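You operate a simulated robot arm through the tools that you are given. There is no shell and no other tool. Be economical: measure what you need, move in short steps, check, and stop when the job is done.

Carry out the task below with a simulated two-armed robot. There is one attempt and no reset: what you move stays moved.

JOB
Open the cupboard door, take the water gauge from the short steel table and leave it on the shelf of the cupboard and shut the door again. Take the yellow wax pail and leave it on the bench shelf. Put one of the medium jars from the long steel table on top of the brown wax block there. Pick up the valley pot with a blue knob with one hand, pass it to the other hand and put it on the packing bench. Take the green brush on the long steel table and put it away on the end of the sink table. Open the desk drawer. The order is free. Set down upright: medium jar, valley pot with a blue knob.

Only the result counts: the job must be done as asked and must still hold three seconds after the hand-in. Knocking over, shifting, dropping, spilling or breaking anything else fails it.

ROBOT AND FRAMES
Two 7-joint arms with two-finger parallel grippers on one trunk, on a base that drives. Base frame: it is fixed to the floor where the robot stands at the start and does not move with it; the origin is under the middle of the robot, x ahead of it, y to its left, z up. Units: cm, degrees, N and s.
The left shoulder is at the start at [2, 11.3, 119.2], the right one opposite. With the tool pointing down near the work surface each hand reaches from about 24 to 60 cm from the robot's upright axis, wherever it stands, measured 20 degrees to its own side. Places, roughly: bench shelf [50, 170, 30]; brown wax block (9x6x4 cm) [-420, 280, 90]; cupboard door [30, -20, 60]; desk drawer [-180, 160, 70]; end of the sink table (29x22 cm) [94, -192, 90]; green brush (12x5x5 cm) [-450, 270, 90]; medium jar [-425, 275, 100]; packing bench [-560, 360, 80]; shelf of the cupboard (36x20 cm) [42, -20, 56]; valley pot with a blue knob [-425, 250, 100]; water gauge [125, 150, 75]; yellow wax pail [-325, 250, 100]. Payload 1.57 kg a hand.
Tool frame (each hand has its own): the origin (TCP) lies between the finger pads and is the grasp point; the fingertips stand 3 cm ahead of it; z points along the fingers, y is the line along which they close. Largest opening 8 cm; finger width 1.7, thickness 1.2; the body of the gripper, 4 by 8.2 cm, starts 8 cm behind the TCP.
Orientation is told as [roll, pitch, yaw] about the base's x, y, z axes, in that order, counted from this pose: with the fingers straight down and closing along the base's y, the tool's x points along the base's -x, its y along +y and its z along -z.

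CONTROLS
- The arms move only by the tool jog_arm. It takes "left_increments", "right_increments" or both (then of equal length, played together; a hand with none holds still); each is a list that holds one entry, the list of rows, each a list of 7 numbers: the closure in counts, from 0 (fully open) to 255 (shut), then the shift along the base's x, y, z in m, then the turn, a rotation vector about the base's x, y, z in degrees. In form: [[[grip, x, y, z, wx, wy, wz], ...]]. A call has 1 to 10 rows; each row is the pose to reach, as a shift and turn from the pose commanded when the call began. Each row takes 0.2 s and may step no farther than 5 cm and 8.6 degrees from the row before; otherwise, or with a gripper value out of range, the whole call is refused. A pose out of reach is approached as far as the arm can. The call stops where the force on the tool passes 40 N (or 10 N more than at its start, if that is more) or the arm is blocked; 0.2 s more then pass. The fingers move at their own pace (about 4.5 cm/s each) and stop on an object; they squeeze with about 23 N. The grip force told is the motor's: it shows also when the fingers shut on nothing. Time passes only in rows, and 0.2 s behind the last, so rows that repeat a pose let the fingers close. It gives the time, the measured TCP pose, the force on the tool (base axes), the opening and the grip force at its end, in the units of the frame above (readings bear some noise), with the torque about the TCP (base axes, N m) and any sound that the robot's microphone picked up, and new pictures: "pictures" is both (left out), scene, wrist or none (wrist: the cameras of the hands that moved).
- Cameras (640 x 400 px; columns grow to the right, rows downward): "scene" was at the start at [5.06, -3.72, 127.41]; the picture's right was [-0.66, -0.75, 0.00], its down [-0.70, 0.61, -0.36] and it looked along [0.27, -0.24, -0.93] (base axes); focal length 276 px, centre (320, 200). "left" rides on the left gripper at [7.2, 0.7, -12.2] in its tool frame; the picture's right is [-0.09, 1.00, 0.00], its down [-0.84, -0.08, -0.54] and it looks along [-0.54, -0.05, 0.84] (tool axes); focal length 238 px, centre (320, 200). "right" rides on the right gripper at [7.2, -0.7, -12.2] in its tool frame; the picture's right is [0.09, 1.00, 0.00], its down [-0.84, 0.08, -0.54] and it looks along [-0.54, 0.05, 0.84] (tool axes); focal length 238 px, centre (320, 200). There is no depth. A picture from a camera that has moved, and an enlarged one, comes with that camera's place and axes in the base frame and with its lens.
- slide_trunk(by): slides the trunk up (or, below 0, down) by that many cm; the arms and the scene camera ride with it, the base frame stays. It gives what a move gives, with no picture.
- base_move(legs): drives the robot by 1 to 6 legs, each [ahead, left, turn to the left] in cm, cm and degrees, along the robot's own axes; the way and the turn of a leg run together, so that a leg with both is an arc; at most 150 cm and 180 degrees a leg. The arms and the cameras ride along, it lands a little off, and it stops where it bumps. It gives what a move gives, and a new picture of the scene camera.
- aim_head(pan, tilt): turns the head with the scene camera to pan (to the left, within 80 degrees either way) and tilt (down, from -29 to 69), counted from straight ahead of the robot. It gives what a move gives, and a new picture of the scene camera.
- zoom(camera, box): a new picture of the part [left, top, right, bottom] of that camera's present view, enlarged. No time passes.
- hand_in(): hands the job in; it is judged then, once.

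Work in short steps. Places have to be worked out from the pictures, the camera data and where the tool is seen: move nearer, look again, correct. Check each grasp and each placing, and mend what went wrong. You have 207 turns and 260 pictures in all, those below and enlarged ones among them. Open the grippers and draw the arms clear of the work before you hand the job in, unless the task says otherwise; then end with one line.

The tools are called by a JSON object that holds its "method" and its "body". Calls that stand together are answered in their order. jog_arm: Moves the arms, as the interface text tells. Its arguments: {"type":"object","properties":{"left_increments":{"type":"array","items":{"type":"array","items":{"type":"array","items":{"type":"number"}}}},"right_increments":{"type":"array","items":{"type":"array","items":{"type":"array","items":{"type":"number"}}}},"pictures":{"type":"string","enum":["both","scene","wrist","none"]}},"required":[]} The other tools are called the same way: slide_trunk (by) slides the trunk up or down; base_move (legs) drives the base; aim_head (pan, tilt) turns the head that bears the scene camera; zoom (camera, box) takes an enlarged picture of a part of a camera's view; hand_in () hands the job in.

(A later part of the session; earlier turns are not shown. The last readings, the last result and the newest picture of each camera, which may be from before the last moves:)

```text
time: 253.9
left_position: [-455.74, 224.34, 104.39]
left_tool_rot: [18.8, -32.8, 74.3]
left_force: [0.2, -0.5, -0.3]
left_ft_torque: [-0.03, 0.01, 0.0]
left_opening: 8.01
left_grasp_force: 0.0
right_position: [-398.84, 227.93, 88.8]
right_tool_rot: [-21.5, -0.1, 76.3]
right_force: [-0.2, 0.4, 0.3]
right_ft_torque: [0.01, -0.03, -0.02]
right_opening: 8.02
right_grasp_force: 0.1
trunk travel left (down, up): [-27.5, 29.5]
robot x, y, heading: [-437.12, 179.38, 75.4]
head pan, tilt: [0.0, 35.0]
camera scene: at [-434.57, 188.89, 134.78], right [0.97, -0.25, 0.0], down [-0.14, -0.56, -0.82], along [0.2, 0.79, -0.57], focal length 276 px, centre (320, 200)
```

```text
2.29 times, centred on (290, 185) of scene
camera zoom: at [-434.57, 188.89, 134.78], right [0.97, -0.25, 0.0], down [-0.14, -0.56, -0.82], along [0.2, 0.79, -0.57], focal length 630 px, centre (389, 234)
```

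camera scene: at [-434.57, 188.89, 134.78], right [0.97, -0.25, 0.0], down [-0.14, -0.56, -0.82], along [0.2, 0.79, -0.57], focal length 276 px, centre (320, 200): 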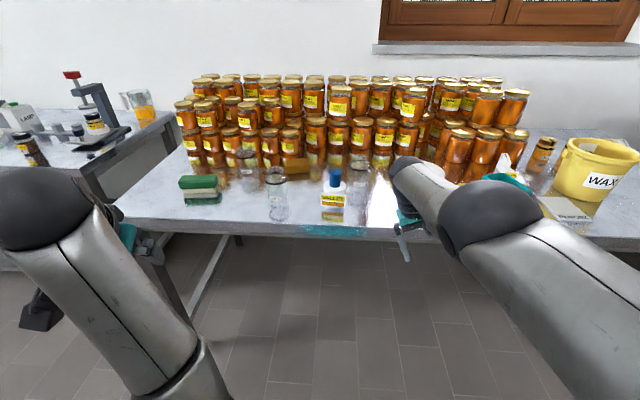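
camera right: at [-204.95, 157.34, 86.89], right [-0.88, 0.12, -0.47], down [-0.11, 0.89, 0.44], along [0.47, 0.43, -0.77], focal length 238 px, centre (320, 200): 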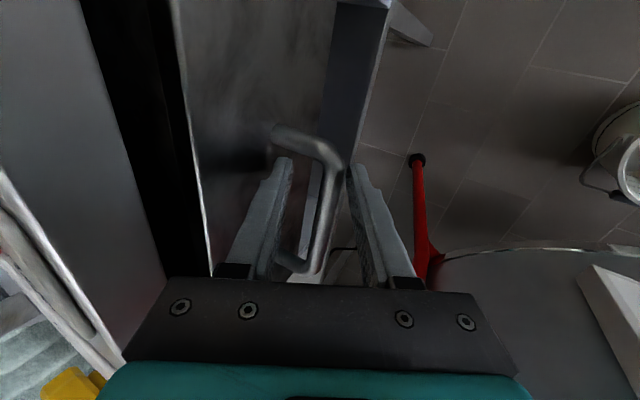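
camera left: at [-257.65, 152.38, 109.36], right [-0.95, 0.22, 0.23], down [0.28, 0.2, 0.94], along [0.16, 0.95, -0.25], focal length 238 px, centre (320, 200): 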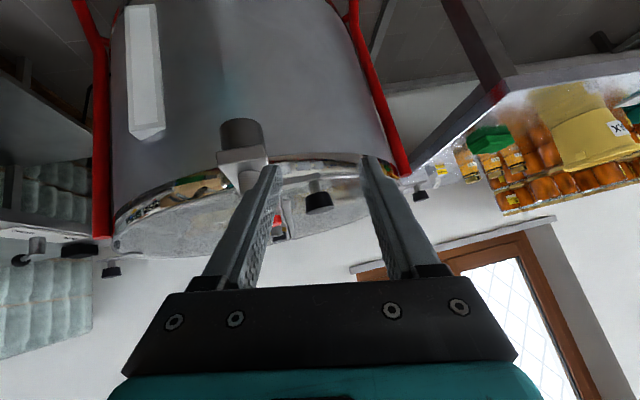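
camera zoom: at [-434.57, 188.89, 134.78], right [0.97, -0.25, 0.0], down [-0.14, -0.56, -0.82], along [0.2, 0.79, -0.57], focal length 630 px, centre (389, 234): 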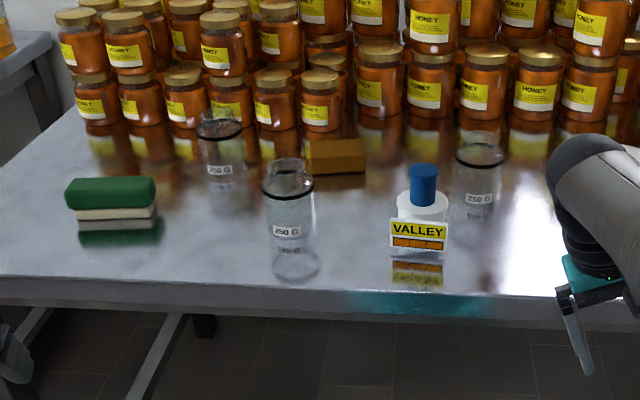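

Three clear 250 g jars, the brown block and the VALLEY pot identified. Raise the right hand first, then drive 38 cm up to the table.

{"method": "jog_arm", "body": {"right_increments": [[[0, 0, 0, 0.04, 1.1, 4.3, 0], [0, -0.005, -0.01, 0.08, 2.2, 8.5, 0], [0, -0.01, -0.02, 0.12, 3.3, 12.8, 0], [0, -0.015, -0.03, 0.16, 4.4, 17, 0], [0, -0.02, -0.04, 0.2, 5.5, 21.3, 0]]], "pictures": "none"}}

{"method": "jog_arm", "body": {"left_increments": [[[0, 0.01, 0.02, 0, -3, -4, 0], [0, 0.02, 0.04, 0, -6, -8, 0], [0, 0.03, 0.05, 0, -11, -12, 0], [0, 0.04, 0.05, 0, -17, -15, 0], [0, 0.05, 0.05, 0, -24, -15, 0], [0, 0.06, 0.05, 0, -31, -14, 0]]], "pictures": "none"}}

```text
time: 255.1
left_position: [-455.8, 224.29, 104.35]
left_tool_rot: [18.6, -32.8, 74.3]
left_force: [0.3, -0.8, 0.2]
left_ft_torque: [-0.02, -0.03, 0.0]
left_opening: 7.99
left_grasp_force: 0.0
right_position: [-399.26, 228.85, 109.42]
right_tool_rot: [0.6, -0.3, 76.2]
right_force: [0.8, 0.4, -0.5]
right_ft_torque: [0.01, -0.01, 0.03]
right_opening: 8.02
right_grasp_force: 0.0
right hand out of reach, approached as far as the arm can: row 1, 2, 3, 4, 5
trunk travel left (down, up): [-27.5, 29.5]
robot x, y, heading: [-436.74, 179.59, 75.6]
head pan, tilt: [0.0, 35.0]
```

```text
time: 256.5
left_position: [-450.58, 231.1, 104.02]
left_tool_rot: [-2.5, -5.1, 81.4]
left_force: [0.2, -0.6, 0.4]
left_ft_torque: [-0.04, -0.03, 0.01]
left_opening: 8.0
left_grasp_force: 0.1
left hand out of reach, approached as far as the arm can: row 4, 5, 6
right_position: [-399.1, 228.77, 109.42]
right_tool_rot: [0.6, -0.2, 76.3]
right_force: [0.2, 0.4, 0.2]
right_ft_torque: [0.05, -0.01, 0.0]
right_opening: 8.01
right_grasp_force: 0.0
trunk travel left (down, up): [-27.5, 29.5]
robot x, y, heading: [-437.1, 179.76, 75.2]
head pan, tilt: [0.0, 35.0]
```

Raise the trunk 12 cm for clearance, then drive up to the table.

{"method": "slide_trunk", "body": {"by": 12}}

{"method": "base_move", "body": {"legs": [[36, 0, 0]]}}

{"method": "zoom", "body": {"camera": "left", "box": [0, 0, 640, 400]}}

```text
time: 258.0
left_position: [-450.71, 230.97, 115.88]
left_tool_rot: [-2.5, -5.2, 81.5]
left_force: [-0.2, 0.7, -0.5]
left_ft_torque: [-0.01, 0.0, -0.02]
left_opening: 7.99
left_grasp_force: 0.1
right_position: [-399.21, 228.83, 121.43]
right_tool_rot: [0.6, -0.3, 76.3]
right_force: [0.4, -0.7, -0.6]
right_ft_torque: [0.01, -0.04, 0.02]
right_opening: 7.97
right_grasp_force: 0.0
trunk travel left (down, up): [-39.5, 17.5]
robot x, y, heading: [-436.81, 179.62, 75.6]
head pan, tilt: [0.0, 35.0]
```

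```text
time: 260.3
left_position: [-441.96, 265.28, 115.89]
left_tool_rot: [-2.5, -5.2, 81.6]
left_force: [0.5, -0.6, 0.0]
left_ft_torque: [0.02, 0.02, -0.01]
left_opening: 7.99
left_grasp_force: 0.2
right_position: [-390.5, 263.28, 121.4]
right_tool_rot: [0.5, -0.3, 76.4]
right_force: [-0.4, -0.9, -0.3]
right_ft_torque: [0.01, 0.0, 0.0]
right_opening: 8.01
right_grasp_force: 0.0
trunk travel left (down, up): [-39.5, 17.5]
robot x, y, heading: [-427.8, 213.59, 75.6]
head pan, tilt: [0.0, 35.0]
camera scene: at [-425.75, 223.2, 146.77], right [0.97, -0.25, 0.0], down [-0.14, -0.56, -0.82], along [0.2, 0.79, -0.57], focal length 276 px, centre (320, 200)
```

scene: 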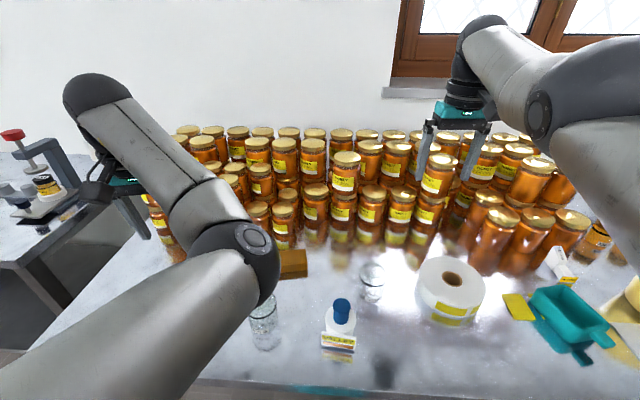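

```text
1.00 times, centred on (320, 200) of left (not enlarged: the box is as wide or as high as the picture)
camera zoom: at [-444.36, 257.23, 127.37], right [-0.97, 0.24, -0.03], down [0.17, 0.77, 0.62], along [0.17, 0.59, -0.79], focal length 238 px, centre (320, 200)
```

zoom: 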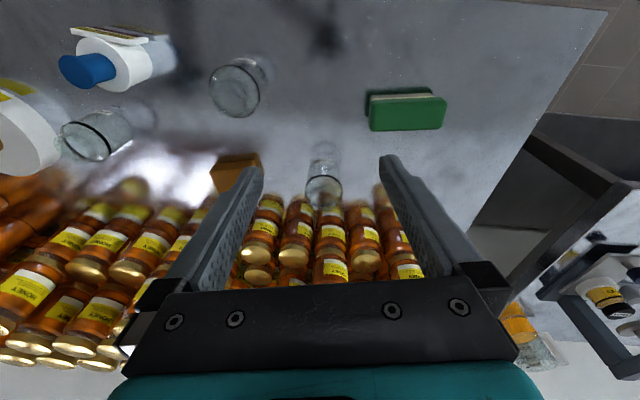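

Jar2 ≈(-429.5,259.5), block ≈(-421,274). Bring the left hand above jar2.

{"method": "jog_arm", "body": {"left_increments": [[[0, 0.03, -0.015, 0, 2, -0.5, 0], [0, 0.06, -0.03, -0.01, 4, -1, 0], [0, 0.09, -0.045, -0.03, 6, -1.5, 0], [0, 0.122, -0.06, -0.05, 7.7, -2, 0]]], "pictures": "both"}}

```text
time: 261.3
left_position: [-430.16, 267.61, 120.27]
left_tool_rot: [-5.0, -28.2, 84.0]
left_force: [-0.6, 0.2, -0.6]
left_ft_torque: [0.0, 0.01, 0.03]
left_opening: 8.0
left_grasp_force: 0.0
left hand out of reach, approached as far as the arm can: row 1, 2, 3, 4
right_position: [-390.41, 263.11, 121.44]
right_tool_rot: [0.5, -0.3, 76.4]
right_force: [0.1, -0.3, 0.5]
right_ft_torque: [0.01, 0.01, 0.0]
right_opening: 8.01
right_grasp_force: 0.0
trunk travel left (down, up): [-39.5, 17.5]
robot x, y, heading: [-427.81, 213.89, 75.5]
head pan, tilt: [0.0, 35.0]
stopped in row 4 (left hand): the arm was blocked; the commanded pose is now the measured one
camera scene: at [-425.74, 223.11, 146.78], right [0.97, -0.25, 0.0], down [-0.14, -0.56, -0.82], along [0.2, 0.79, -0.57], focal length 276 px, centre (320, 200)
camera left: at [-433.03, 255.95, 127.46], right [-0.97, 0.23, -0.03], down [0.08, 0.47, 0.88], along [0.21, 0.85, -0.48], focal length 238 px, centre (320, 200)
```

scene: 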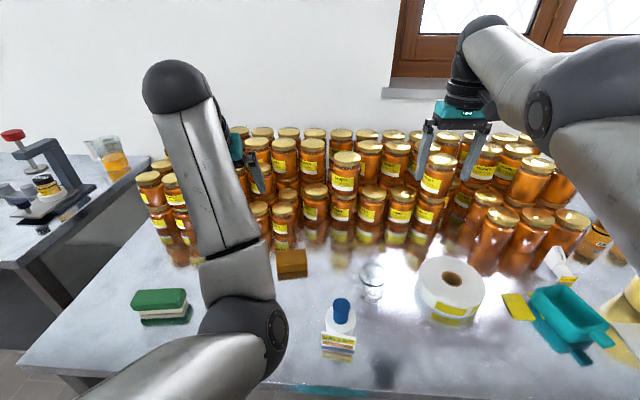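
left: 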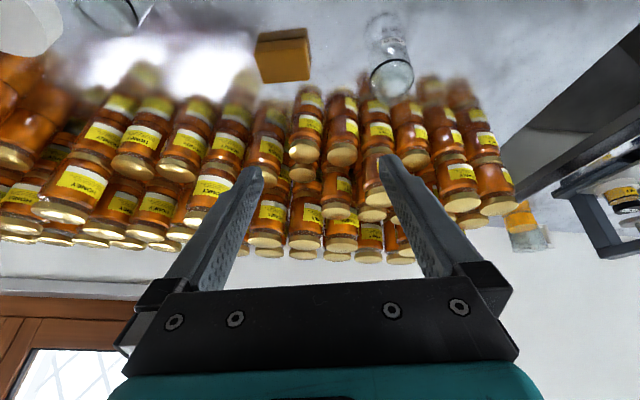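

The left arm folded awkwardly (hand too high) with its elbow low near jar2. Back the base straight off before fixing the posture.

{"method": "base_move", "body": {"legs": [[-30, 0, 0]]}}

```text
time: 263.4
left_position: [-437.39, 238.55, 120.25]
left_tool_rot: [-5.0, -28.2, 83.5]
left_force: [0.4, -0.3, 0.2]
left_ft_torque: [-0.01, 0.02, 0.0]
left_opening: 8.01
left_grasp_force: 0.0
right_position: [-397.68, 233.59, 121.41]
right_tool_rot: [0.4, -0.4, 76.1]
right_force: [0.5, -0.6, 0.3]
right_ft_torque: [0.03, -0.02, 0.01]
right_opening: 7.99
right_grasp_force: 0.0
trunk travel left (down, up): [-39.5, 17.5]
robot x, y, heading: [-435.53, 184.69, 75.1]
head pan, tilt: [0.0, 35.0]
camera scene: at [-433.32, 193.81, 146.78], right [0.97, -0.25, 0.0], down [-0.15, -0.55, -0.82], along [0.21, 0.79, -0.57], focal length 276 px, centre (320, 200)
```

scene: 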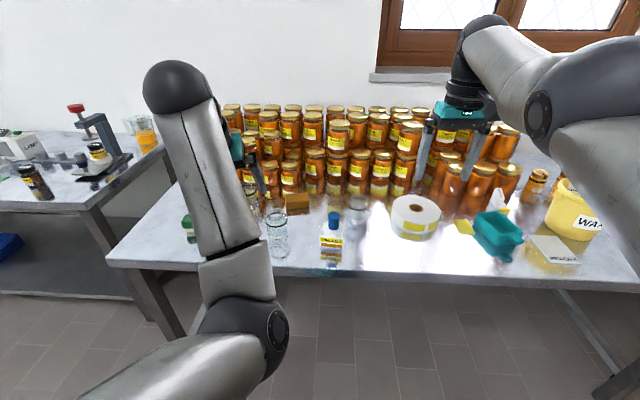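

Jar2 still stands in place. Lower the left hand into a natural posture in front of the table.

{"method": "jog_arm", "body": {"left_increments": [[[0, 0, 0, -0.045, -4, 1, 0], [0, 0, 0, -0.09, -9, 2, -2], [0, 0, -0.01, -0.135, -13, 3.5, -4], [0, 0, -0.02, -0.18, -18, 5, -6], [0, 0, -0.03, -0.21, -22, 6, -8]]], "right_increments": [[[0, 0, 0, -0.04, 0, 0, 0], [0, 0, 0, -0.08, 0, 0, 0], [0, 0, -0.01, -0.12, 0, 0, 0], [0, 0, -0.02, -0.16, 0, 0, 0], [0, 0, -0.03, -0.18, 0, 0, 0]]], "pictures": "scene"}}

```text
time: 264.6
left_position: [-437.17, 235.49, 99.07]
left_tool_rot: [-3.1, -5.4, 74.8]
left_force: [0.8, -0.1, 0.0]
left_ft_torque: [0.01, -0.04, 0.0]
left_opening: 8.02
left_grasp_force: 0.0
right_position: [-396.68, 232.87, 103.18]
right_tool_rot: [0.5, -0.1, 76.2]
right_force: [-0.6, -0.3, -0.7]
right_ft_torque: [-0.02, -0.02, 0.04]
right_opening: 7.99
right_grasp_force: 0.1
right hand out of reach, approached as far as the arm can: row 1, 2, 3, 4, 5
trunk travel left (down, up): [-39.5, 17.5]
robot x, y, heading: [-435.77, 184.65, 75.3]
head pan, tilt: [0.0, 35.0]
camera scene: at [-433.29, 193.89, 146.78], right [0.97, -0.25, 0.0], down [-0.15, -0.55, -0.82], along [0.21, 0.79, -0.57], focal length 276 px, centre (320, 200)
```

scene: 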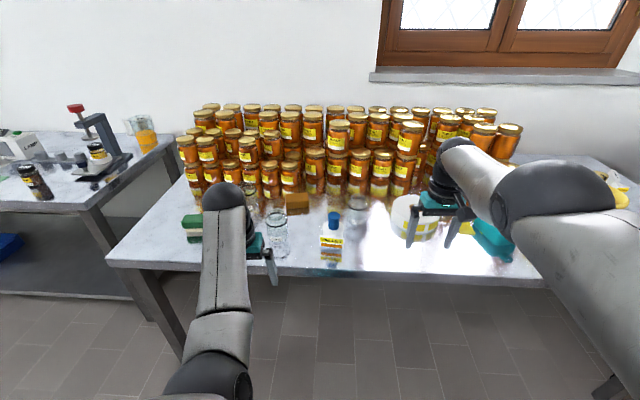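

Good posture. Raise left 5 cm and drive 22 cm so the hand comes over jar2.

{"method": "jog_arm", "body": {"left_increments": [[[0, 0.003, 0, 0.03, 0, 0, 0], [0, 0.006, 0, 0.06, 0, 0, 0]]], "pictures": "none"}}

{"method": "base_move", "body": {"legs": [[18, 0, 0]]}}

{"method": "zoom", "body": {"camera": "left", "box": [0, 0, 640, 400]}}

```text
time: 265.2
left_position: [-436.61, 235.55, 105.36]
left_tool_rot: [-3.0, -5.4, 74.8]
left_force: [0.1, -0.1, -0.3]
left_ft_torque: [0.03, 0.03, 0.02]
left_opening: 8.0
left_grasp_force: 0.0
right_position: [-396.58, 232.97, 103.09]
right_tool_rot: [0.5, -0.2, 76.1]
right_force: [0.3, -0.4, 0.6]
right_ft_torque: [0.03, 0.0, -0.04]
right_opening: 7.96
right_grasp_force: 0.1
trunk travel left (down, up): [-39.5, 17.5]
robot x, y, heading: [-435.39, 184.36, 75.2]
head pan, tilt: [0.0, 35.0]
```

```text
time: 266.7
left_position: [-432.01, 253.2, 105.09]
left_tool_rot: [-3.1, -5.3, 74.8]
left_force: [-0.9, -0.4, 1.0]
left_ft_torque: [0.01, 0.0, 0.0]
left_opening: 8.0
left_grasp_force: 0.1
right_position: [-391.98, 250.26, 103.0]
right_tool_rot: [0.5, -0.2, 76.0]
right_force: [-0.5, 0.8, -1.0]
right_ft_torque: [-0.02, 0.01, 0.03]
right_opening: 7.99
right_grasp_force: 0.1
trunk travel left (down, up): [-39.5, 17.5]
robot x, y, heading: [-431.05, 201.85, 75.3]
head pan, tilt: [0.0, 35.0]
camera scene: at [-428.64, 211.44, 146.77], right [0.97, -0.26, 0.0], down [-0.15, -0.56, -0.82], along [0.21, 0.79, -0.57], focal length 276 px, centre (320, 200)
```

scene: 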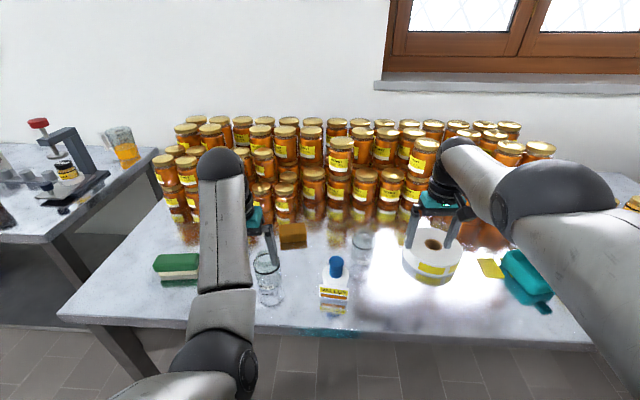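

```text
1.00 times, centred on (320, 200) of left (not enlarged: the box is as wide or as high as the picture)
camera zoom: at [-435.42, 245.49, 116.46], right [-0.93, 0.35, -0.05], down [0.25, 0.74, 0.62], along [0.25, 0.57, -0.78], focal length 238 px, centre (320, 200)
```

zoom: 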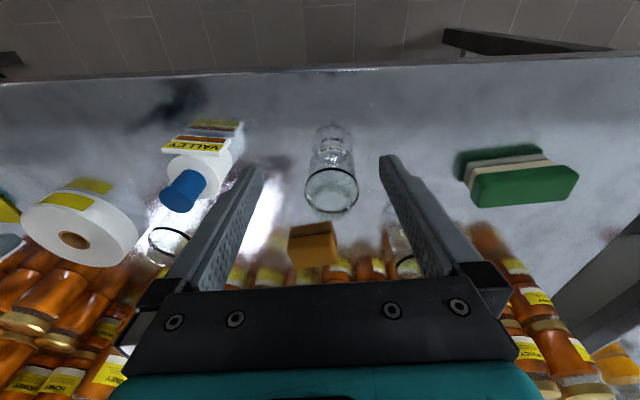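

Jar2 centre ≈(-430.8,259), top ≈96.5. Move over, lower, and close.

{"method": "jog_arm", "body": {"left_increments": [[[0, 0.006, 0.029, 0, 0, 0, 0], [0, 0.012, 0.057, 0, 0, 0, 0], [0, 0.012, 0.057, -0.04, 0, 0, 0], [0, 0.012, 0.057, -0.08, 0, 0, 0], [0, 0.012, 0.057, -0.105, 0, 0, 0]]], "pictures": "both"}}

```text
time: 267.9
left_position: [-430.69, 258.72, 94.61]
left_tool_rot: [-3.2, -5.5, 74.8]
left_force: [-0.4, 0.4, -0.2]
left_ft_torque: [0.01, -0.01, 0.01]
left_opening: 8.02
left_grasp_force: 0.1
right_position: [-392.03, 250.15, 103.09]
right_tool_rot: [0.5, -0.2, 76.0]
right_force: [0.2, 0.7, 0.1]
right_ft_torque: [0.0, -0.02, 0.01]
right_opening: 8.0
right_grasp_force: 0.0
trunk travel left (down, up): [-39.5, 17.5]
robot x, y, heading: [-430.93, 201.85, 75.0]
head pan, tilt: [0.0, 35.0]
camera scene: at [-428.67, 211.34, 146.78], right [0.97, -0.26, 0.0], down [-0.15, -0.55, -0.82], along [0.21, 0.79, -0.57], focal length 276 px, centre (320, 200)
camera left: at [-434.16, 251.11, 105.97], right [-0.93, 0.35, -0.05], down [0.25, 0.74, 0.62], along [0.26, 0.57, -0.78], focal length 238 px, centre (320, 200)
```

scene: 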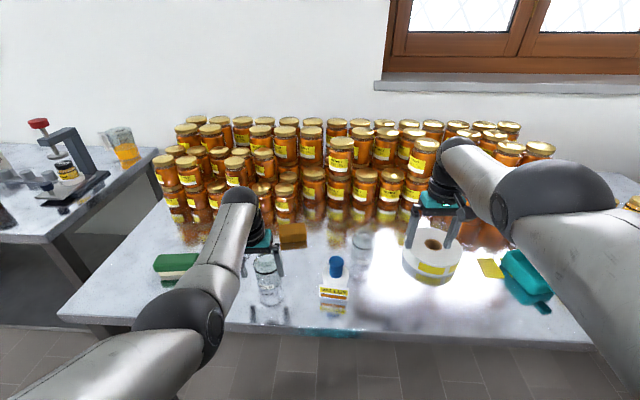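
left: 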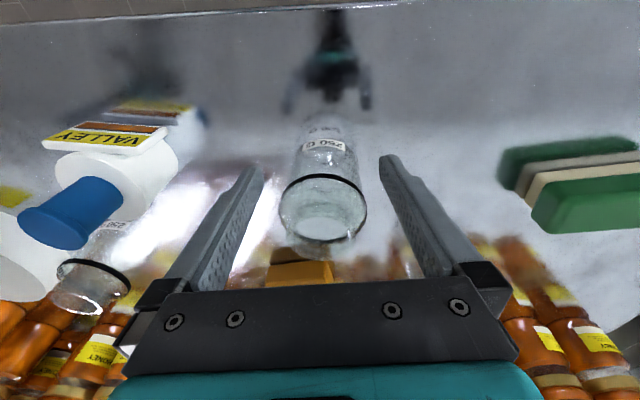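

Well centred. Close on the jar.

{"method": "jog_arm", "body": {"left_increments": [[[255, 0, 0, 0, 0, 0, 0], [255, 0, 0, 0, 0, 0, 0], [255, 0, 0, 0, 0, 0, 0], [255, 0, 0, 0, 0, 0, 0], [255, 0, 0, 0.02, 0, 0, 0], [255, 0, 0, 0.05, 0, 0, 0], [255, 0, 0, 0.08, 0, 0, 0]]], "pictures": "wrist"}}

```text
time: 269.5
left_position: [-430.82, 258.57, 102.75]
left_tool_rot: [-3.2, -5.5, 74.8]
left_force: [0.1, 0.1, -0.4]
left_ft_torque: [0.0, -0.01, 0.01]
left_opening: 0.02
left_grasp_force: 21.5
right_position: [-392.04, 250.25, 103.08]
right_tool_rot: [0.5, -0.2, 76.1]
right_force: [0.1, 0.0, -0.6]
right_ft_torque: [0.01, -0.01, -0.02]
right_opening: 8.0
right_grasp_force: 0.0
trunk travel left (down, up): [-39.5, 17.5]
robot x, y, heading: [-430.9, 201.76, 75.4]
head pan, tilt: [0.0, 35.0]
camera left: at [-434.3, 250.93, 114.1], right [-0.93, 0.35, -0.05], down [0.25, 0.74, 0.62], along [0.26, 0.57, -0.78], focal length 238 px, centre (320, 200)
```

left: 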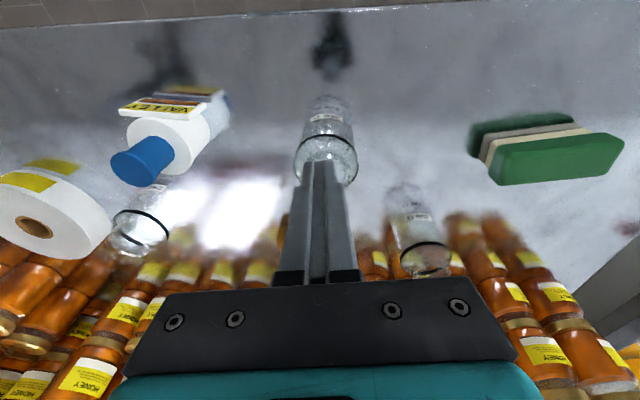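

The fingers closed above the jar: from two views its rim is really at ≈(-428.9,263.8), z≈90, dia ≈7.2. Open, move 5.5 cm forward and lower part-way to check centring.

{"method": "jog_arm", "body": {"left_increments": [[[0, 0.005, 0.015, 0, 0, 0, 0], [0, 0.01, 0.035, 0, 0, 0, 0], [0, 0.015, 0.053, 0, 0, 0, 0], [0, 0.015, 0.053, -0.04, 0, 0, 0], [0, 0.015, 0.053, -0.07, 0, 0, 0]]], "pictures": "wrist"}}

```text
time: 270.7
left_position: [-430.26, 261.57, 97.56]
left_tool_rot: [-3.3, -5.5, 74.8]
left_force: [-0.5, 0.3, 0.4]
left_ft_torque: [0.02, 0.03, 0.02]
left_opening: 8.01
left_grasp_force: 0.1
left hand out of reach, approached as far as the arm can: row 3, 4, 5
right_position: [-391.97, 250.3, 103.1]
right_tool_rot: [0.4, -0.1, 75.9]
right_force: [0.3, 0.4, 0.3]
right_ft_torque: [0.0, 0.01, 0.05]
right_opening: 7.99
right_grasp_force: 0.1
trunk travel left (down, up): [-39.5, 17.5]
robot x, y, heading: [-430.88, 201.7, 75.1]
head pan, tilt: [0.0, 35.0]
camera left: at [-433.67, 253.9, 108.9], right [-0.93, 0.35, -0.05], down [0.25, 0.74, 0.62], along [0.25, 0.57, -0.78], focal length 238 px, centre (320, 200)
```

left: 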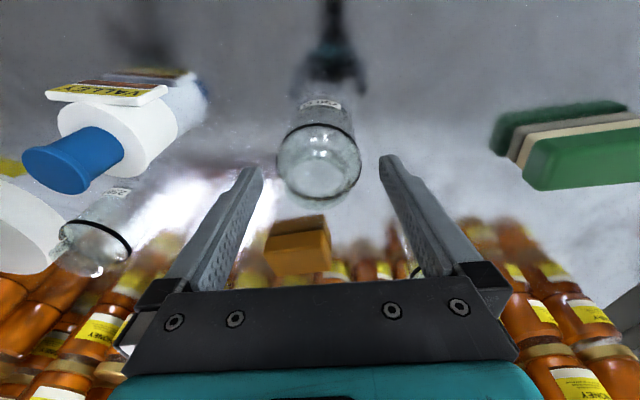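

Reach limit; the table edge is still ~50 cm away (table top ≈80), so I pull the hand back 11 cm and drive 13 cm closer.

{"method": "jog_arm", "body": {"left_increments": [[[0, -0.009, -0.035, 0, 0, 0, 0], [0, -0.018, -0.07, 0, 0, 0, 0], [0, -0.028, -0.108, 0, 0, 0, 0]]], "pictures": "none"}}

{"method": "base_move", "body": {"legs": [[14, 0, 0]]}}

{"method": "zoom", "body": {"camera": "left", "box": [0, 0, 640, 400]}}

```text
time: 271.5
left_position: [-432.95, 250.71, 97.76]
left_tool_rot: [-3.1, -5.4, 74.7]
left_force: [1.0, -0.5, 0.1]
left_ft_torque: [-0.01, -0.01, 0.0]
left_opening: 7.99
left_grasp_force: 0.1
right_position: [-392.05, 250.15, 103.19]
right_tool_rot: [0.6, -0.3, 76.1]
right_force: [-0.4, 0.0, 0.3]
right_ft_torque: [0.01, -0.01, -0.01]
right_opening: 8.0
right_grasp_force: 0.0
trunk travel left (down, up): [-39.5, 17.5]
robot x, y, heading: [-431.03, 202.0, 75.0]
head pan, tilt: [0.0, 35.0]
```

```text
time: 272.8
left_position: [-429.24, 264.6, 97.69]
left_tool_rot: [-3.2, -5.4, 74.7]
left_force: [0.5, 0.6, 0.2]
left_ft_torque: [-0.04, 0.01, 0.0]
left_opening: 8.01
left_grasp_force: 0.0
right_position: [-388.19, 263.94, 103.1]
right_tool_rot: [0.4, -0.2, 75.9]
right_force: [-0.1, 0.1, -0.6]
right_ft_torque: [-0.02, 0.0, 0.01]
right_opening: 7.97
right_grasp_force: 0.1
trunk travel left (down, up): [-39.5, 17.5]
robot x, y, heading: [-427.69, 215.24, 75.1]
head pan, tilt: [0.0, 35.0]
camera scene: at [-424.99, 225.05, 146.76], right [0.97, -0.26, 0.0], down [-0.15, -0.55, -0.82], along [0.21, 0.79, -0.57], focal length 276 px, centre (320, 200)
```

scene: 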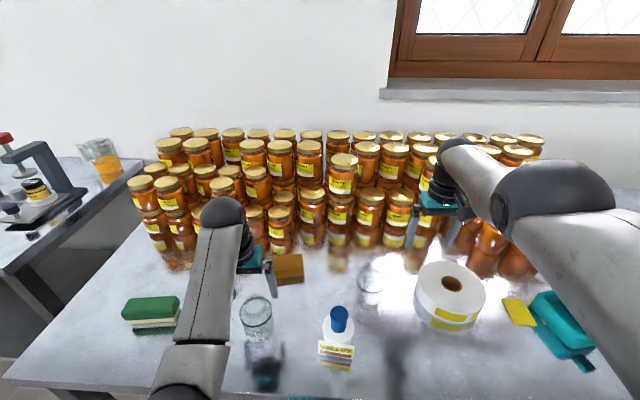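

```text
1.00 times, centred on (320, 200) of left (not enlarged: the box is as wide or as high as the picture)
camera zoom: at [-432.72, 256.87, 109.07], right [-0.93, 0.36, -0.05], down [0.25, 0.74, 0.62], along [0.26, 0.57, -0.78], focal length 238 px, centre (320, 200)
```

zoom: 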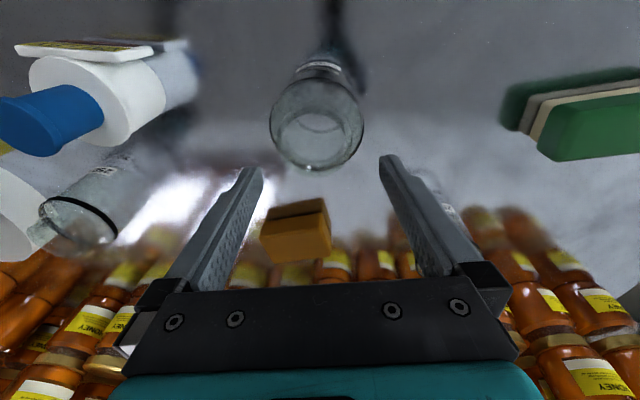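

Zoom in on the jar to judge its width and whether it is open on top.

{"method": "zoom", "body": {"camera": "left", "box": [220, 40, 420, 190]}}

{"method": "zoom", "body": {"camera": "scene", "box": [180, 230, 420, 380]}}

```text
2.67 times, centred on (320, 115) of left
camera zoom: at [-432.72, 256.87, 109.07], right [-0.93, 0.36, -0.05], down [0.25, 0.74, 0.62], along [0.26, 0.57, -0.78], focal length 636 px, centre (320, 427)
```

zoom: 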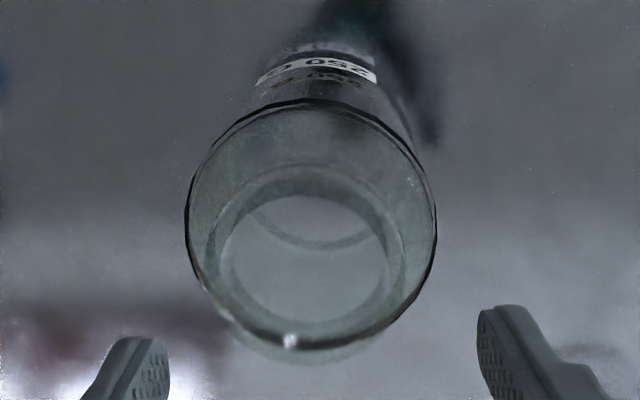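

```text
2.67 times, centred on (300, 305) of scene
camera zoom: at [-424.99, 225.05, 146.76], right [0.97, -0.26, 0.0], down [-0.15, -0.55, -0.82], along [0.21, 0.79, -0.57], focal length 735 px, centre (373, -80)
```

zoom: 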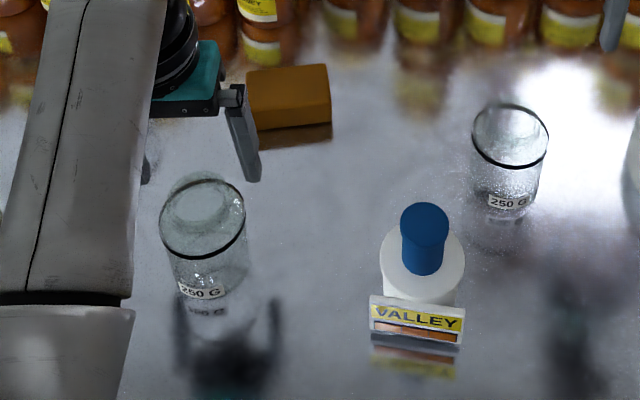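

It's an open glass ~7.4 cm wide: too tight to enclose safely, so I'll grip its wall (one finger inside). Shift 3.6 cm right, half-open, and lower.

{"method": "jog_arm", "body": {"left_increments": [[[128, 0.02, -0.008, 0, 0, 0, 0], [128, 0.039, -0.015, 0, 0, 0, 0], [128, 0.039, -0.015, -0.02, 0, 0, 0]]], "pictures": "wrist"}}

```text
time: 273.6
left_position: [-424.76, 263.9, 97.57]
left_tool_rot: [-3.8, -7.5, 74.6]
left_force: [0.9, -1.9, 15.7]
left_ft_torque: [-0.24, -0.36, 0.02]
left_opening: 4.22
left_grasp_force: 1.7
right_position: [-388.26, 263.84, 102.98]
right_tool_rot: [0.5, -0.2, 75.7]
right_force: [0.8, -0.1, -0.8]
right_ft_torque: [-0.03, 0.02, -0.04]
right_opening: 8.01
right_grasp_force: 0.1
trunk travel left (down, up): [-39.5, 17.5]
robot x, y, heading: [-427.33, 215.39, 75.3]
head pan, tilt: [0.0, 35.0]
stopped in row 3 (left hand): the force on the tool passed its limit at 54 N (the readings are from after the stop); the commanded pose is now the measured one
camera left: at [-428.51, 255.85, 108.58], right [-0.93, 0.36, -0.05], down [0.24, 0.72, 0.65], along [0.27, 0.59, -0.76], focal length 238 px, centre (320, 200)
```

left: 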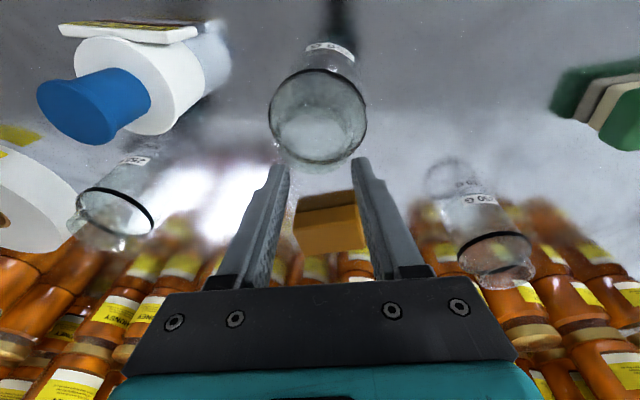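

The jar moved along with the hand and the opening stands at 4.2 cm: the fingertips already hold its rim. Close fully and see.

{"method": "jog_arm", "body": {"left_increments": [[[200, 0, 0, 0.003, 0, 0, 0], [255, 0, 0, 0.003, 0, 0, 0], [255, 0, 0, 0.003, 0, 0, 0]]], "pictures": "both"}}

```text
time: 274.4
left_position: [-424.98, 263.66, 97.22]
left_tool_rot: [-3.7, -6.8, 74.6]
left_force: [-0.3, 0.3, -1.5]
left_ft_torque: [0.02, 0.02, -0.04]
left_opening: 0.02
left_grasp_force: 9.7
right_position: [-388.22, 263.76, 103.14]
right_tool_rot: [0.6, -0.1, 75.9]
right_force: [0.2, -0.2, -0.3]
right_ft_torque: [0.0, -0.03, 0.03]
right_opening: 8.02
right_grasp_force: 0.1
trunk travel left (down, up): [-39.5, 17.5]
robot x, y, heading: [-427.03, 215.23, 74.8]
head pan, tilt: [0.0, 35.0]
camera scene: at [-425.02, 224.97, 146.76], right [0.97, -0.26, 0.0], down [-0.15, -0.55, -0.82], along [0.21, 0.79, -0.57], focal length 276 px, centre (320, 200)
camera left: at [-428.62, 255.68, 108.49], right [-0.93, 0.36, -0.05], down [0.25, 0.73, 0.64], along [0.27, 0.58, -0.77], focal length 238 px, centre (320, 200)
```

scene: 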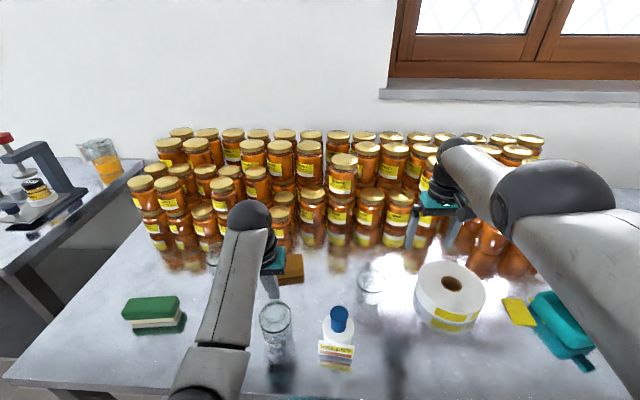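
left: 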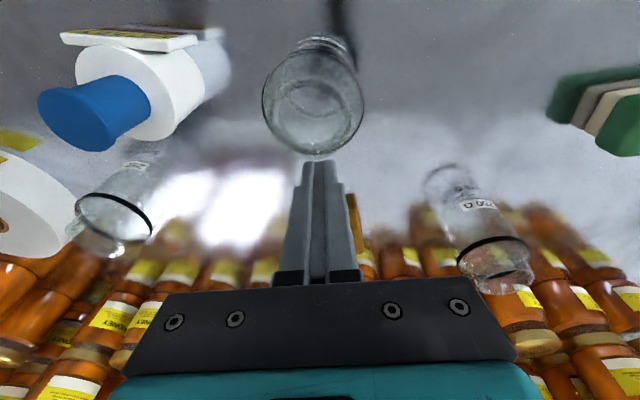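

The jar slipped out toward me but stands upright. Zoom both cameras to triangulate it accurately.

{"method": "zoom", "body": {"camera": "scene", "box": [220, 270, 380, 370]}}

{"method": "zoom", "body": {"camera": "left", "box": [220, 20, 420, 170]}}

```text
4.00 times, centred on (300, 320) of scene
camera zoom: at [-425.02, 224.97, 146.76], right [0.97, -0.26, 0.0], down [-0.15, -0.55, -0.82], along [0.21, 0.79, -0.57], focal length 1103 px, centre (400, -280)
```

zoom: 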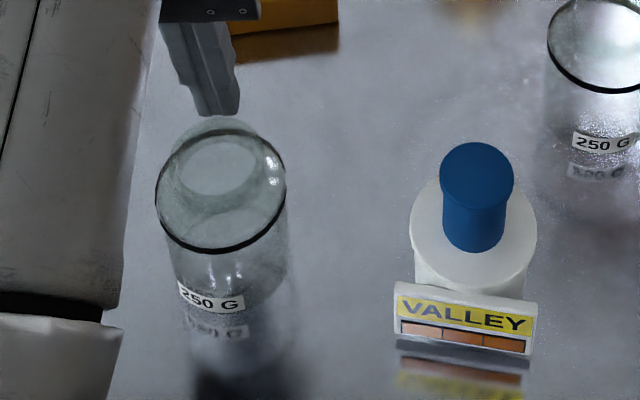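

```text
2.67 times, centred on (320, 95) of left
camera zoom: at [-428.62, 255.68, 108.49], right [-0.93, 0.36, -0.05], down [0.25, 0.73, 0.64], along [0.27, 0.58, -0.77], focal length 636 px, centre (320, 480)
```

zoom: 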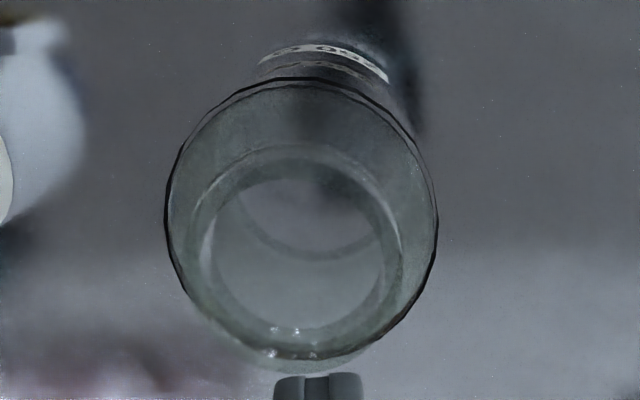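

Now it's clear: the jar has a body ≈6.5 cm wide (shoulder ring z≈93.4) and a narrower top at z≈96; centre ≈(-425.8,259.5). Rise, open, centre over it, and check.

{"method": "jog_arm", "body": {"left_increments": [[[255, 0, 0, 0.03, 0, 0, 0], [0, 0, 0, 0.055, 0, 0, 0], [0, -0.004, -0.02, 0.055, 0, 0, 0], [0, -0.008, -0.042, 0.055, 0, 0, 0], [0, -0.008, -0.042, 0.055, 0, 0, 0]]], "pictures": "wrist"}}

```text
time: 275.5
left_position: [-432.82, 263.44, 103.67]
left_tool_rot: [4.1, -9.3, 78.4]
left_force: [0.6, 0.4, -0.1]
left_ft_torque: [0.03, 0.04, -0.02]
left_opening: 7.13
left_grasp_force: 0.0
left hand out of reach, approached as far as the arm can: row 4, 5
right_position: [-388.32, 263.75, 103.02]
right_tool_rot: [0.6, -0.3, 75.8]
right_force: [-0.6, 0.2, -0.4]
right_ft_torque: [0.01, 0.01, 0.01]
right_opening: 7.99
right_grasp_force: 0.0
trunk travel left (down, up): [-39.5, 17.5]
robot x, y, heading: [-427.36, 215.55, 75.0]
head pan, tilt: [0.0, 35.0]
stopped in row 5 (left hand): the arm was blocked; the commanded pose is now the measured one
camera left: at [-434.37, 254.42, 114.51], right [-0.96, 0.28, 0.09], down [0.26, 0.7, 0.66], along [0.12, 0.66, -0.74], focal length 238 px, centre (320, 200)
```

left: 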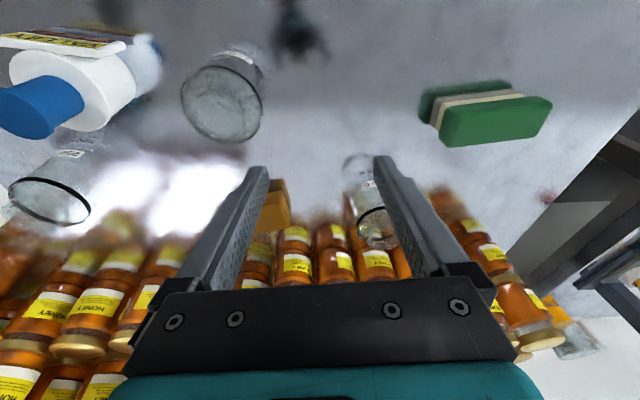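

The arm hits its limits this close in; I back the base 9 cm and re-centre the hand.

{"method": "base_move", "body": {"legs": [[-9, 0, 0]]}}

{"method": "jog_arm", "body": {"left_increments": [[[0, 0.03, 0.013, 0, -2.5, -1.5, -1], [0, 0.06, 0.026, 0, -5, -3, -2], [0, 0.092, 0.044, -0.01, -6, -4, -3]]], "pictures": "wrist"}}

```text
time: 276.6
left_position: [-434.99, 254.78, 103.7]
left_tool_rot: [3.9, -9.4, 78.4]
left_force: [0.1, 0.1, 0.3]
left_ft_torque: [-0.01, 0.0, 0.0]
left_opening: 8.03
left_grasp_force: 0.0
right_position: [-390.67, 255.11, 103.08]
right_tool_rot: [0.5, -0.2, 75.8]
right_force: [0.0, -0.1, 1.0]
right_ft_torque: [0.03, -0.01, -0.01]
right_opening: 8.0
right_grasp_force: 0.0
trunk travel left (down, up): [-39.5, 17.5]
robot x, y, heading: [-429.76, 207.16, 75.0]
head pan, tilt: [0.0, 35.0]
camera scene: at [-427.35, 216.29, 146.79], right [0.97, -0.26, 0.0], down [-0.15, -0.55, -0.82], along [0.21, 0.79, -0.57], focal length 276 px, centre (320, 200)
```

scene: 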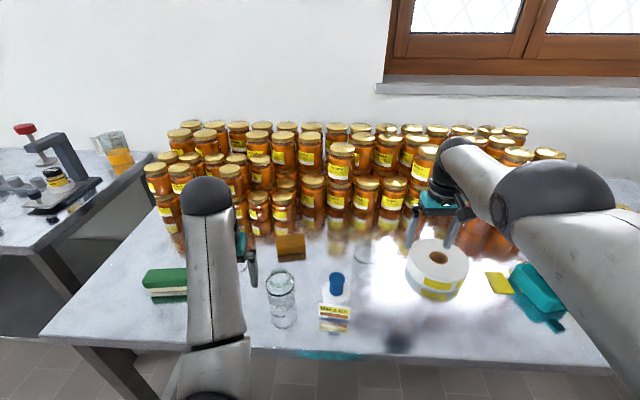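

```text
time: 277.4
left_position: [-425.76, 259.2, 102.76]
left_tool_rot: [-1.3, -4.4, 76.1]
left_force: [-0.5, 0.1, -0.3]
left_ft_torque: [0.0, 0.01, -0.01]
left_opening: 8.0
left_grasp_force: 0.2
right_position: [-390.51, 255.33, 102.93]
right_tool_rot: [0.4, -0.2, 75.8]
right_force: [0.7, 0.3, 0.1]
right_ft_torque: [0.05, 0.02, -0.03]
right_opening: 7.98
right_grasp_force: 0.1
trunk travel left (down, up): [-39.5, 17.5]
robot x, y, heading: [-429.53, 207.04, 75.1]
head pan, tilt: [0.0, 35.0]
camera left: at [-428.63, 251.54, 114.29], right [-0.94, 0.33, -0.02], down [0.25, 0.75, 0.61], along [0.21, 0.57, -0.8], focal length 238 px, centre (320, 200)
```

left: 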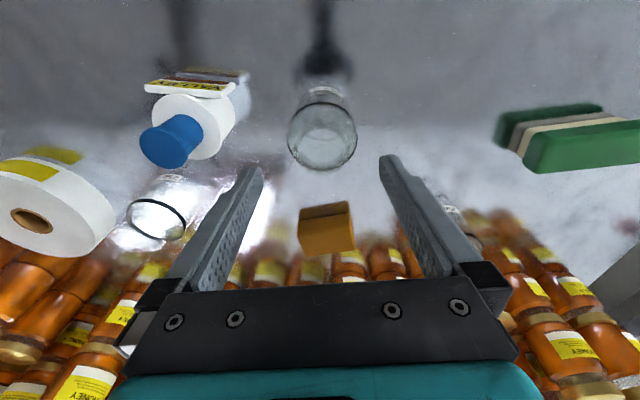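

Centred (-425.9,259.1). Lower 10.5 cm around the body and close.

{"method": "jog_arm", "body": {"left_increments": [[[0, -0.001, 0, -0.04, 0, 0, 0], [0, -0.001, 0, -0.075, 0, 0, 0], [0, -0.001, 0, -0.09, 0, 0, 0], [0, -0.001, 0, -0.105, 0, 0, 0], [255, -0.001, 0, -0.105, 0, 0, 0], [255, -0.001, 0, -0.105, 0, 0, 0], [255, -0.001, 0, -0.105, 0, 0, 0]]], "pictures": "wrist"}}

```text
time: 279.0
left_position: [-425.95, 259.12, 92.16]
left_tool_rot: [-1.1, -4.5, 76.0]
left_force: [0.2, -0.8, -1.0]
left_ft_torque: [-0.04, 0.05, 0.02]
left_opening: 6.62
left_grasp_force: 22.8
right_position: [-390.67, 255.31, 103.24]
right_tool_rot: [0.6, -0.2, 75.9]
right_force: [0.3, -0.4, -1.1]
right_ft_torque: [-0.01, 0.0, 0.01]
right_opening: 7.98
right_grasp_force: 0.0
trunk travel left (down, up): [-39.5, 17.5]
robot x, y, heading: [-429.76, 206.79, 75.1]
head pan, tilt: [0.0, 35.0]
camera left: at [-428.87, 251.52, 103.69], right [-0.94, 0.33, -0.01], down [0.26, 0.75, 0.61], along [0.21, 0.57, -0.8], focal length 238 px, centre (320, 200)
```

left: 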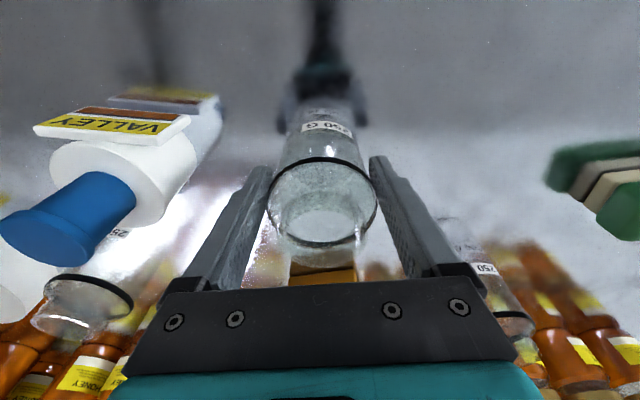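

Jar gripped (6.6 cm). Block top ≈(-421.4,274.7,88.4). Lift 12 cm, then drive 13 cm forward.

{"method": "jog_arm", "body": {"left_increments": [[[255, 0, 0, 0.03, 0, 0, 0], [255, 0, 0, 0.06, 0, 0, 0], [255, 0, 0, 0.09, 0, 0, 0], [255, 0, 0.01, 0.115, 0, 0, 0]]], "pictures": "none"}}

{"method": "base_move", "body": {"legs": [[13, 0, 0]]}}

{"method": "zoom", "body": {"camera": "left", "box": [0, 0, 640, 400]}}

```text
time: 280.0
left_position: [-425.98, 260.5, 103.61]
left_tool_rot: [-1.3, -4.4, 76.0]
left_force: [0.0, 0.6, -1.4]
left_ft_torque: [-0.06, -0.03, -0.01]
left_opening: 6.61
left_grasp_force: 22.9
right_position: [-390.65, 255.27, 102.94]
right_tool_rot: [0.6, -0.2, 75.7]
right_force: [-0.1, -0.2, -0.4]
right_ft_torque: [-0.01, 0.04, -0.02]
right_opening: 8.0
right_grasp_force: 0.0
trunk travel left (down, up): [-39.5, 17.5]
robot x, y, heading: [-430.0, 207.08, 75.0]
head pan, tilt: [0.0, 35.0]
```

```text
time: 281.3
left_position: [-422.44, 273.41, 103.5]
left_tool_rot: [-1.2, -4.3, 76.1]
left_force: [-0.3, -0.1, -1.5]
left_ft_torque: [-0.04, -0.01, 0.01]
left_opening: 6.65
left_grasp_force: 22.8
right_position: [-387.27, 268.29, 103.06]
right_tool_rot: [0.4, -0.1, 75.9]
right_force: [-0.4, 1.2, 0.6]
right_ft_torque: [-0.02, 0.03, -0.03]
right_opening: 8.0
right_grasp_force: 0.0
trunk travel left (down, up): [-39.5, 17.5]
robot x, y, heading: [-426.25, 219.81, 75.3]
head pan, tilt: [0.0, 35.0]
camera scene: at [-423.86, 229.4, 146.76], right [0.97, -0.26, 0.0], down [-0.15, -0.56, -0.82], along [0.21, 0.79, -0.57], focal length 276 px, centre (320, 200)
```

scene: 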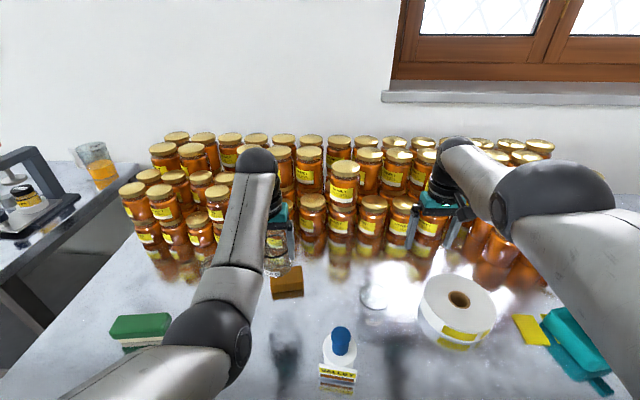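

```text
1.00 times, centred on (320, 200) of left (not enlarged: the box is as wide or as high as the picture)
camera zoom: at [-425.37, 265.67, 115.01], right [-0.94, 0.33, -0.01], down [0.25, 0.75, 0.61], along [0.21, 0.57, -0.8], focal length 238 px, centre (320, 200)
```

zoom: 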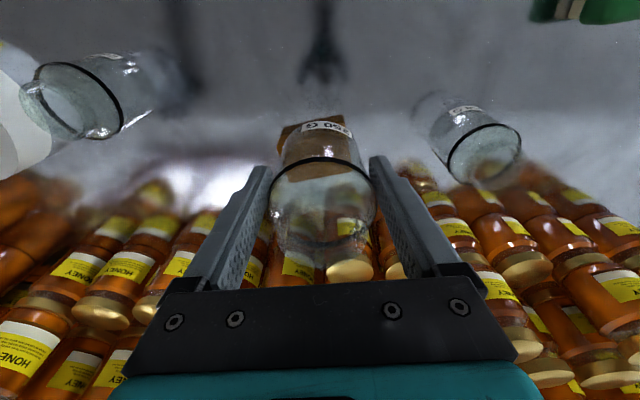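

Block centre refined to (-420.2,276.8). Centre over it and lower to just above contact.

{"method": "jog_arm", "body": {"left_increments": [[[255, 0.022, 0.034, 0, 0, 0, 0], [255, 0.022, 0.034, -0.03, 0, 0, 0], [255, 0.022, 0.034, -0.055, 0, 0, 0], [255, 0.022, 0.034, -0.066, 0, 0, 0]]], "pictures": "both"}}

```text
time: 282.3
left_position: [-420.37, 276.54, 96.9]
left_tool_rot: [-1.1, -4.4, 76.1]
left_force: [0.2, -0.5, -1.2]
left_ft_torque: [0.01, -0.02, 0.0]
left_opening: 6.62
left_grasp_force: 23.0
right_position: [-387.36, 268.0, 103.05]
right_tool_rot: [0.5, -0.2, 76.0]
right_force: [-0.4, -0.1, 0.3]
right_ft_torque: [0.0, -0.01, -0.02]
right_opening: 8.01
right_grasp_force: 0.1
trunk travel left (down, up): [-39.5, 17.5]
robot x, y, heading: [-426.14, 219.48, 75.1]
head pan, tilt: [0.0, 35.0]
camera scene: at [-423.92, 229.25, 146.78], right [0.97, -0.26, 0.0], down [-0.15, -0.55, -0.82], along [0.21, 0.79, -0.57], focal length 276 px, centre (320, 200)
camera left: at [-423.25, 268.99, 108.42], right [-0.94, 0.33, -0.01], down [0.25, 0.75, 0.61], along [0.21, 0.57, -0.79], focal length 238 px, centre (320, 200)
```

scene: 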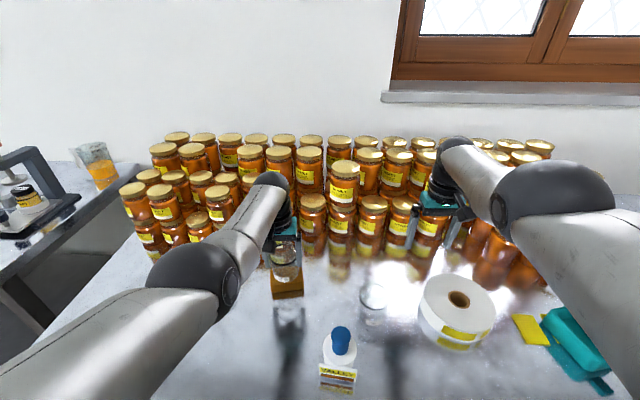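
left: 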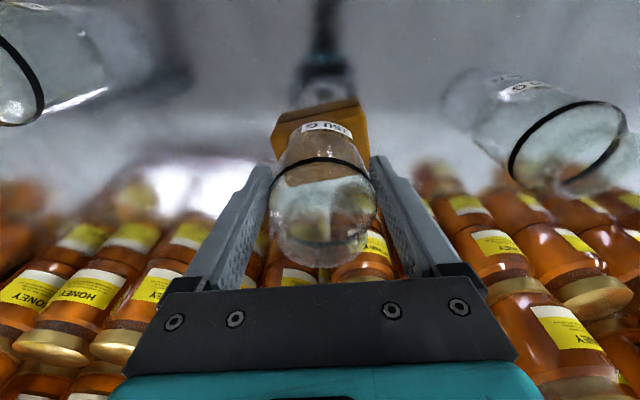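

Jar is centred over the block. Lower gently until contact.

{"method": "jog_arm", "body": {"left_increments": [[[255, 0, 0.001, -0.004, 0, 0, 0], [255, 0, 0.001, -0.007, 0, 0, 0], [255, 0, 0.001, -0.01, 0, 0, 0]]], "pictures": "none"}}

```text
time: 283.1
left_position: [-420.38, 276.78, 95.94]
left_tool_rot: [-1.3, -4.5, 76.2]
left_force: [0.1, 0.3, -1.6]
left_ft_torque: [-0.03, 0.04, 0.0]
left_opening: 6.62
left_grasp_force: 22.7
right_position: [-387.25, 268.09, 103.04]
right_tool_rot: [0.6, -0.2, 75.9]
right_force: [-0.9, -0.2, 1.0]
right_ft_torque: [-0.02, 0.01, -0.02]
right_opening: 7.98
right_grasp_force: 0.1
trunk travel left (down, up): [-39.5, 17.5]
robot x, y, heading: [-426.21, 219.84, 75.1]
head pan, tilt: [0.0, 35.0]
```

No contact yet; continue in small steps.

{"method": "jog_arm", "body": {"left_increments": [[[255, 0, 0, -0.004, 0, 0, 0], [255, 0, 0, -0.008, 0, 0, 0], [255, 0, 0, -0.011, 0, 0, 0]]], "pictures": "wrist"}}

```text
time: 283.9
left_position: [-420.4, 276.4, 95.27]
left_tool_rot: [-1.3, -4.7, 76.0]
left_force: [0.0, -2.3, 11.0]
left_ft_torque: [0.1, 0.31, 0.05]
left_opening: 6.55
left_grasp_force: 22.4
left hand out of reach, approached as far as the arm can: row 2, 3
right_position: [-387.25, 268.08, 103.08]
right_tool_rot: [0.5, -0.1, 75.9]
right_force: [0.7, 0.3, 0.1]
right_ft_torque: [-0.02, -0.05, -0.02]
right_opening: 7.99
right_grasp_force: 0.0
trunk travel left (down, up): [-39.5, 17.5]
robot x, y, heading: [-426.41, 219.72, 74.9]
head pan, tilt: [0.0, 35.0]
camera left: at [-423.3, 268.75, 106.79], right [-0.94, 0.33, -0.01], down [0.25, 0.75, 0.61], along [0.21, 0.57, -0.79], focal length 238 px, centre (320, 200)
```

left: 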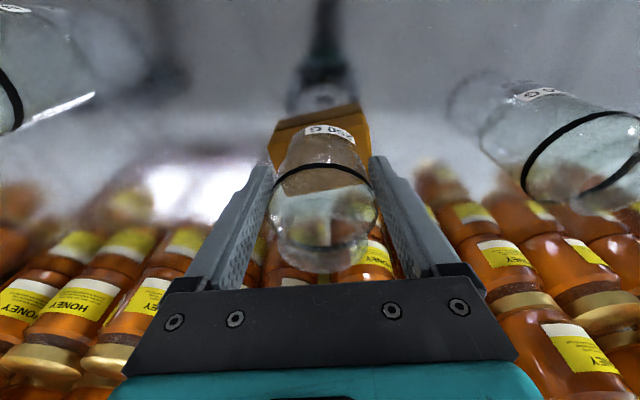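

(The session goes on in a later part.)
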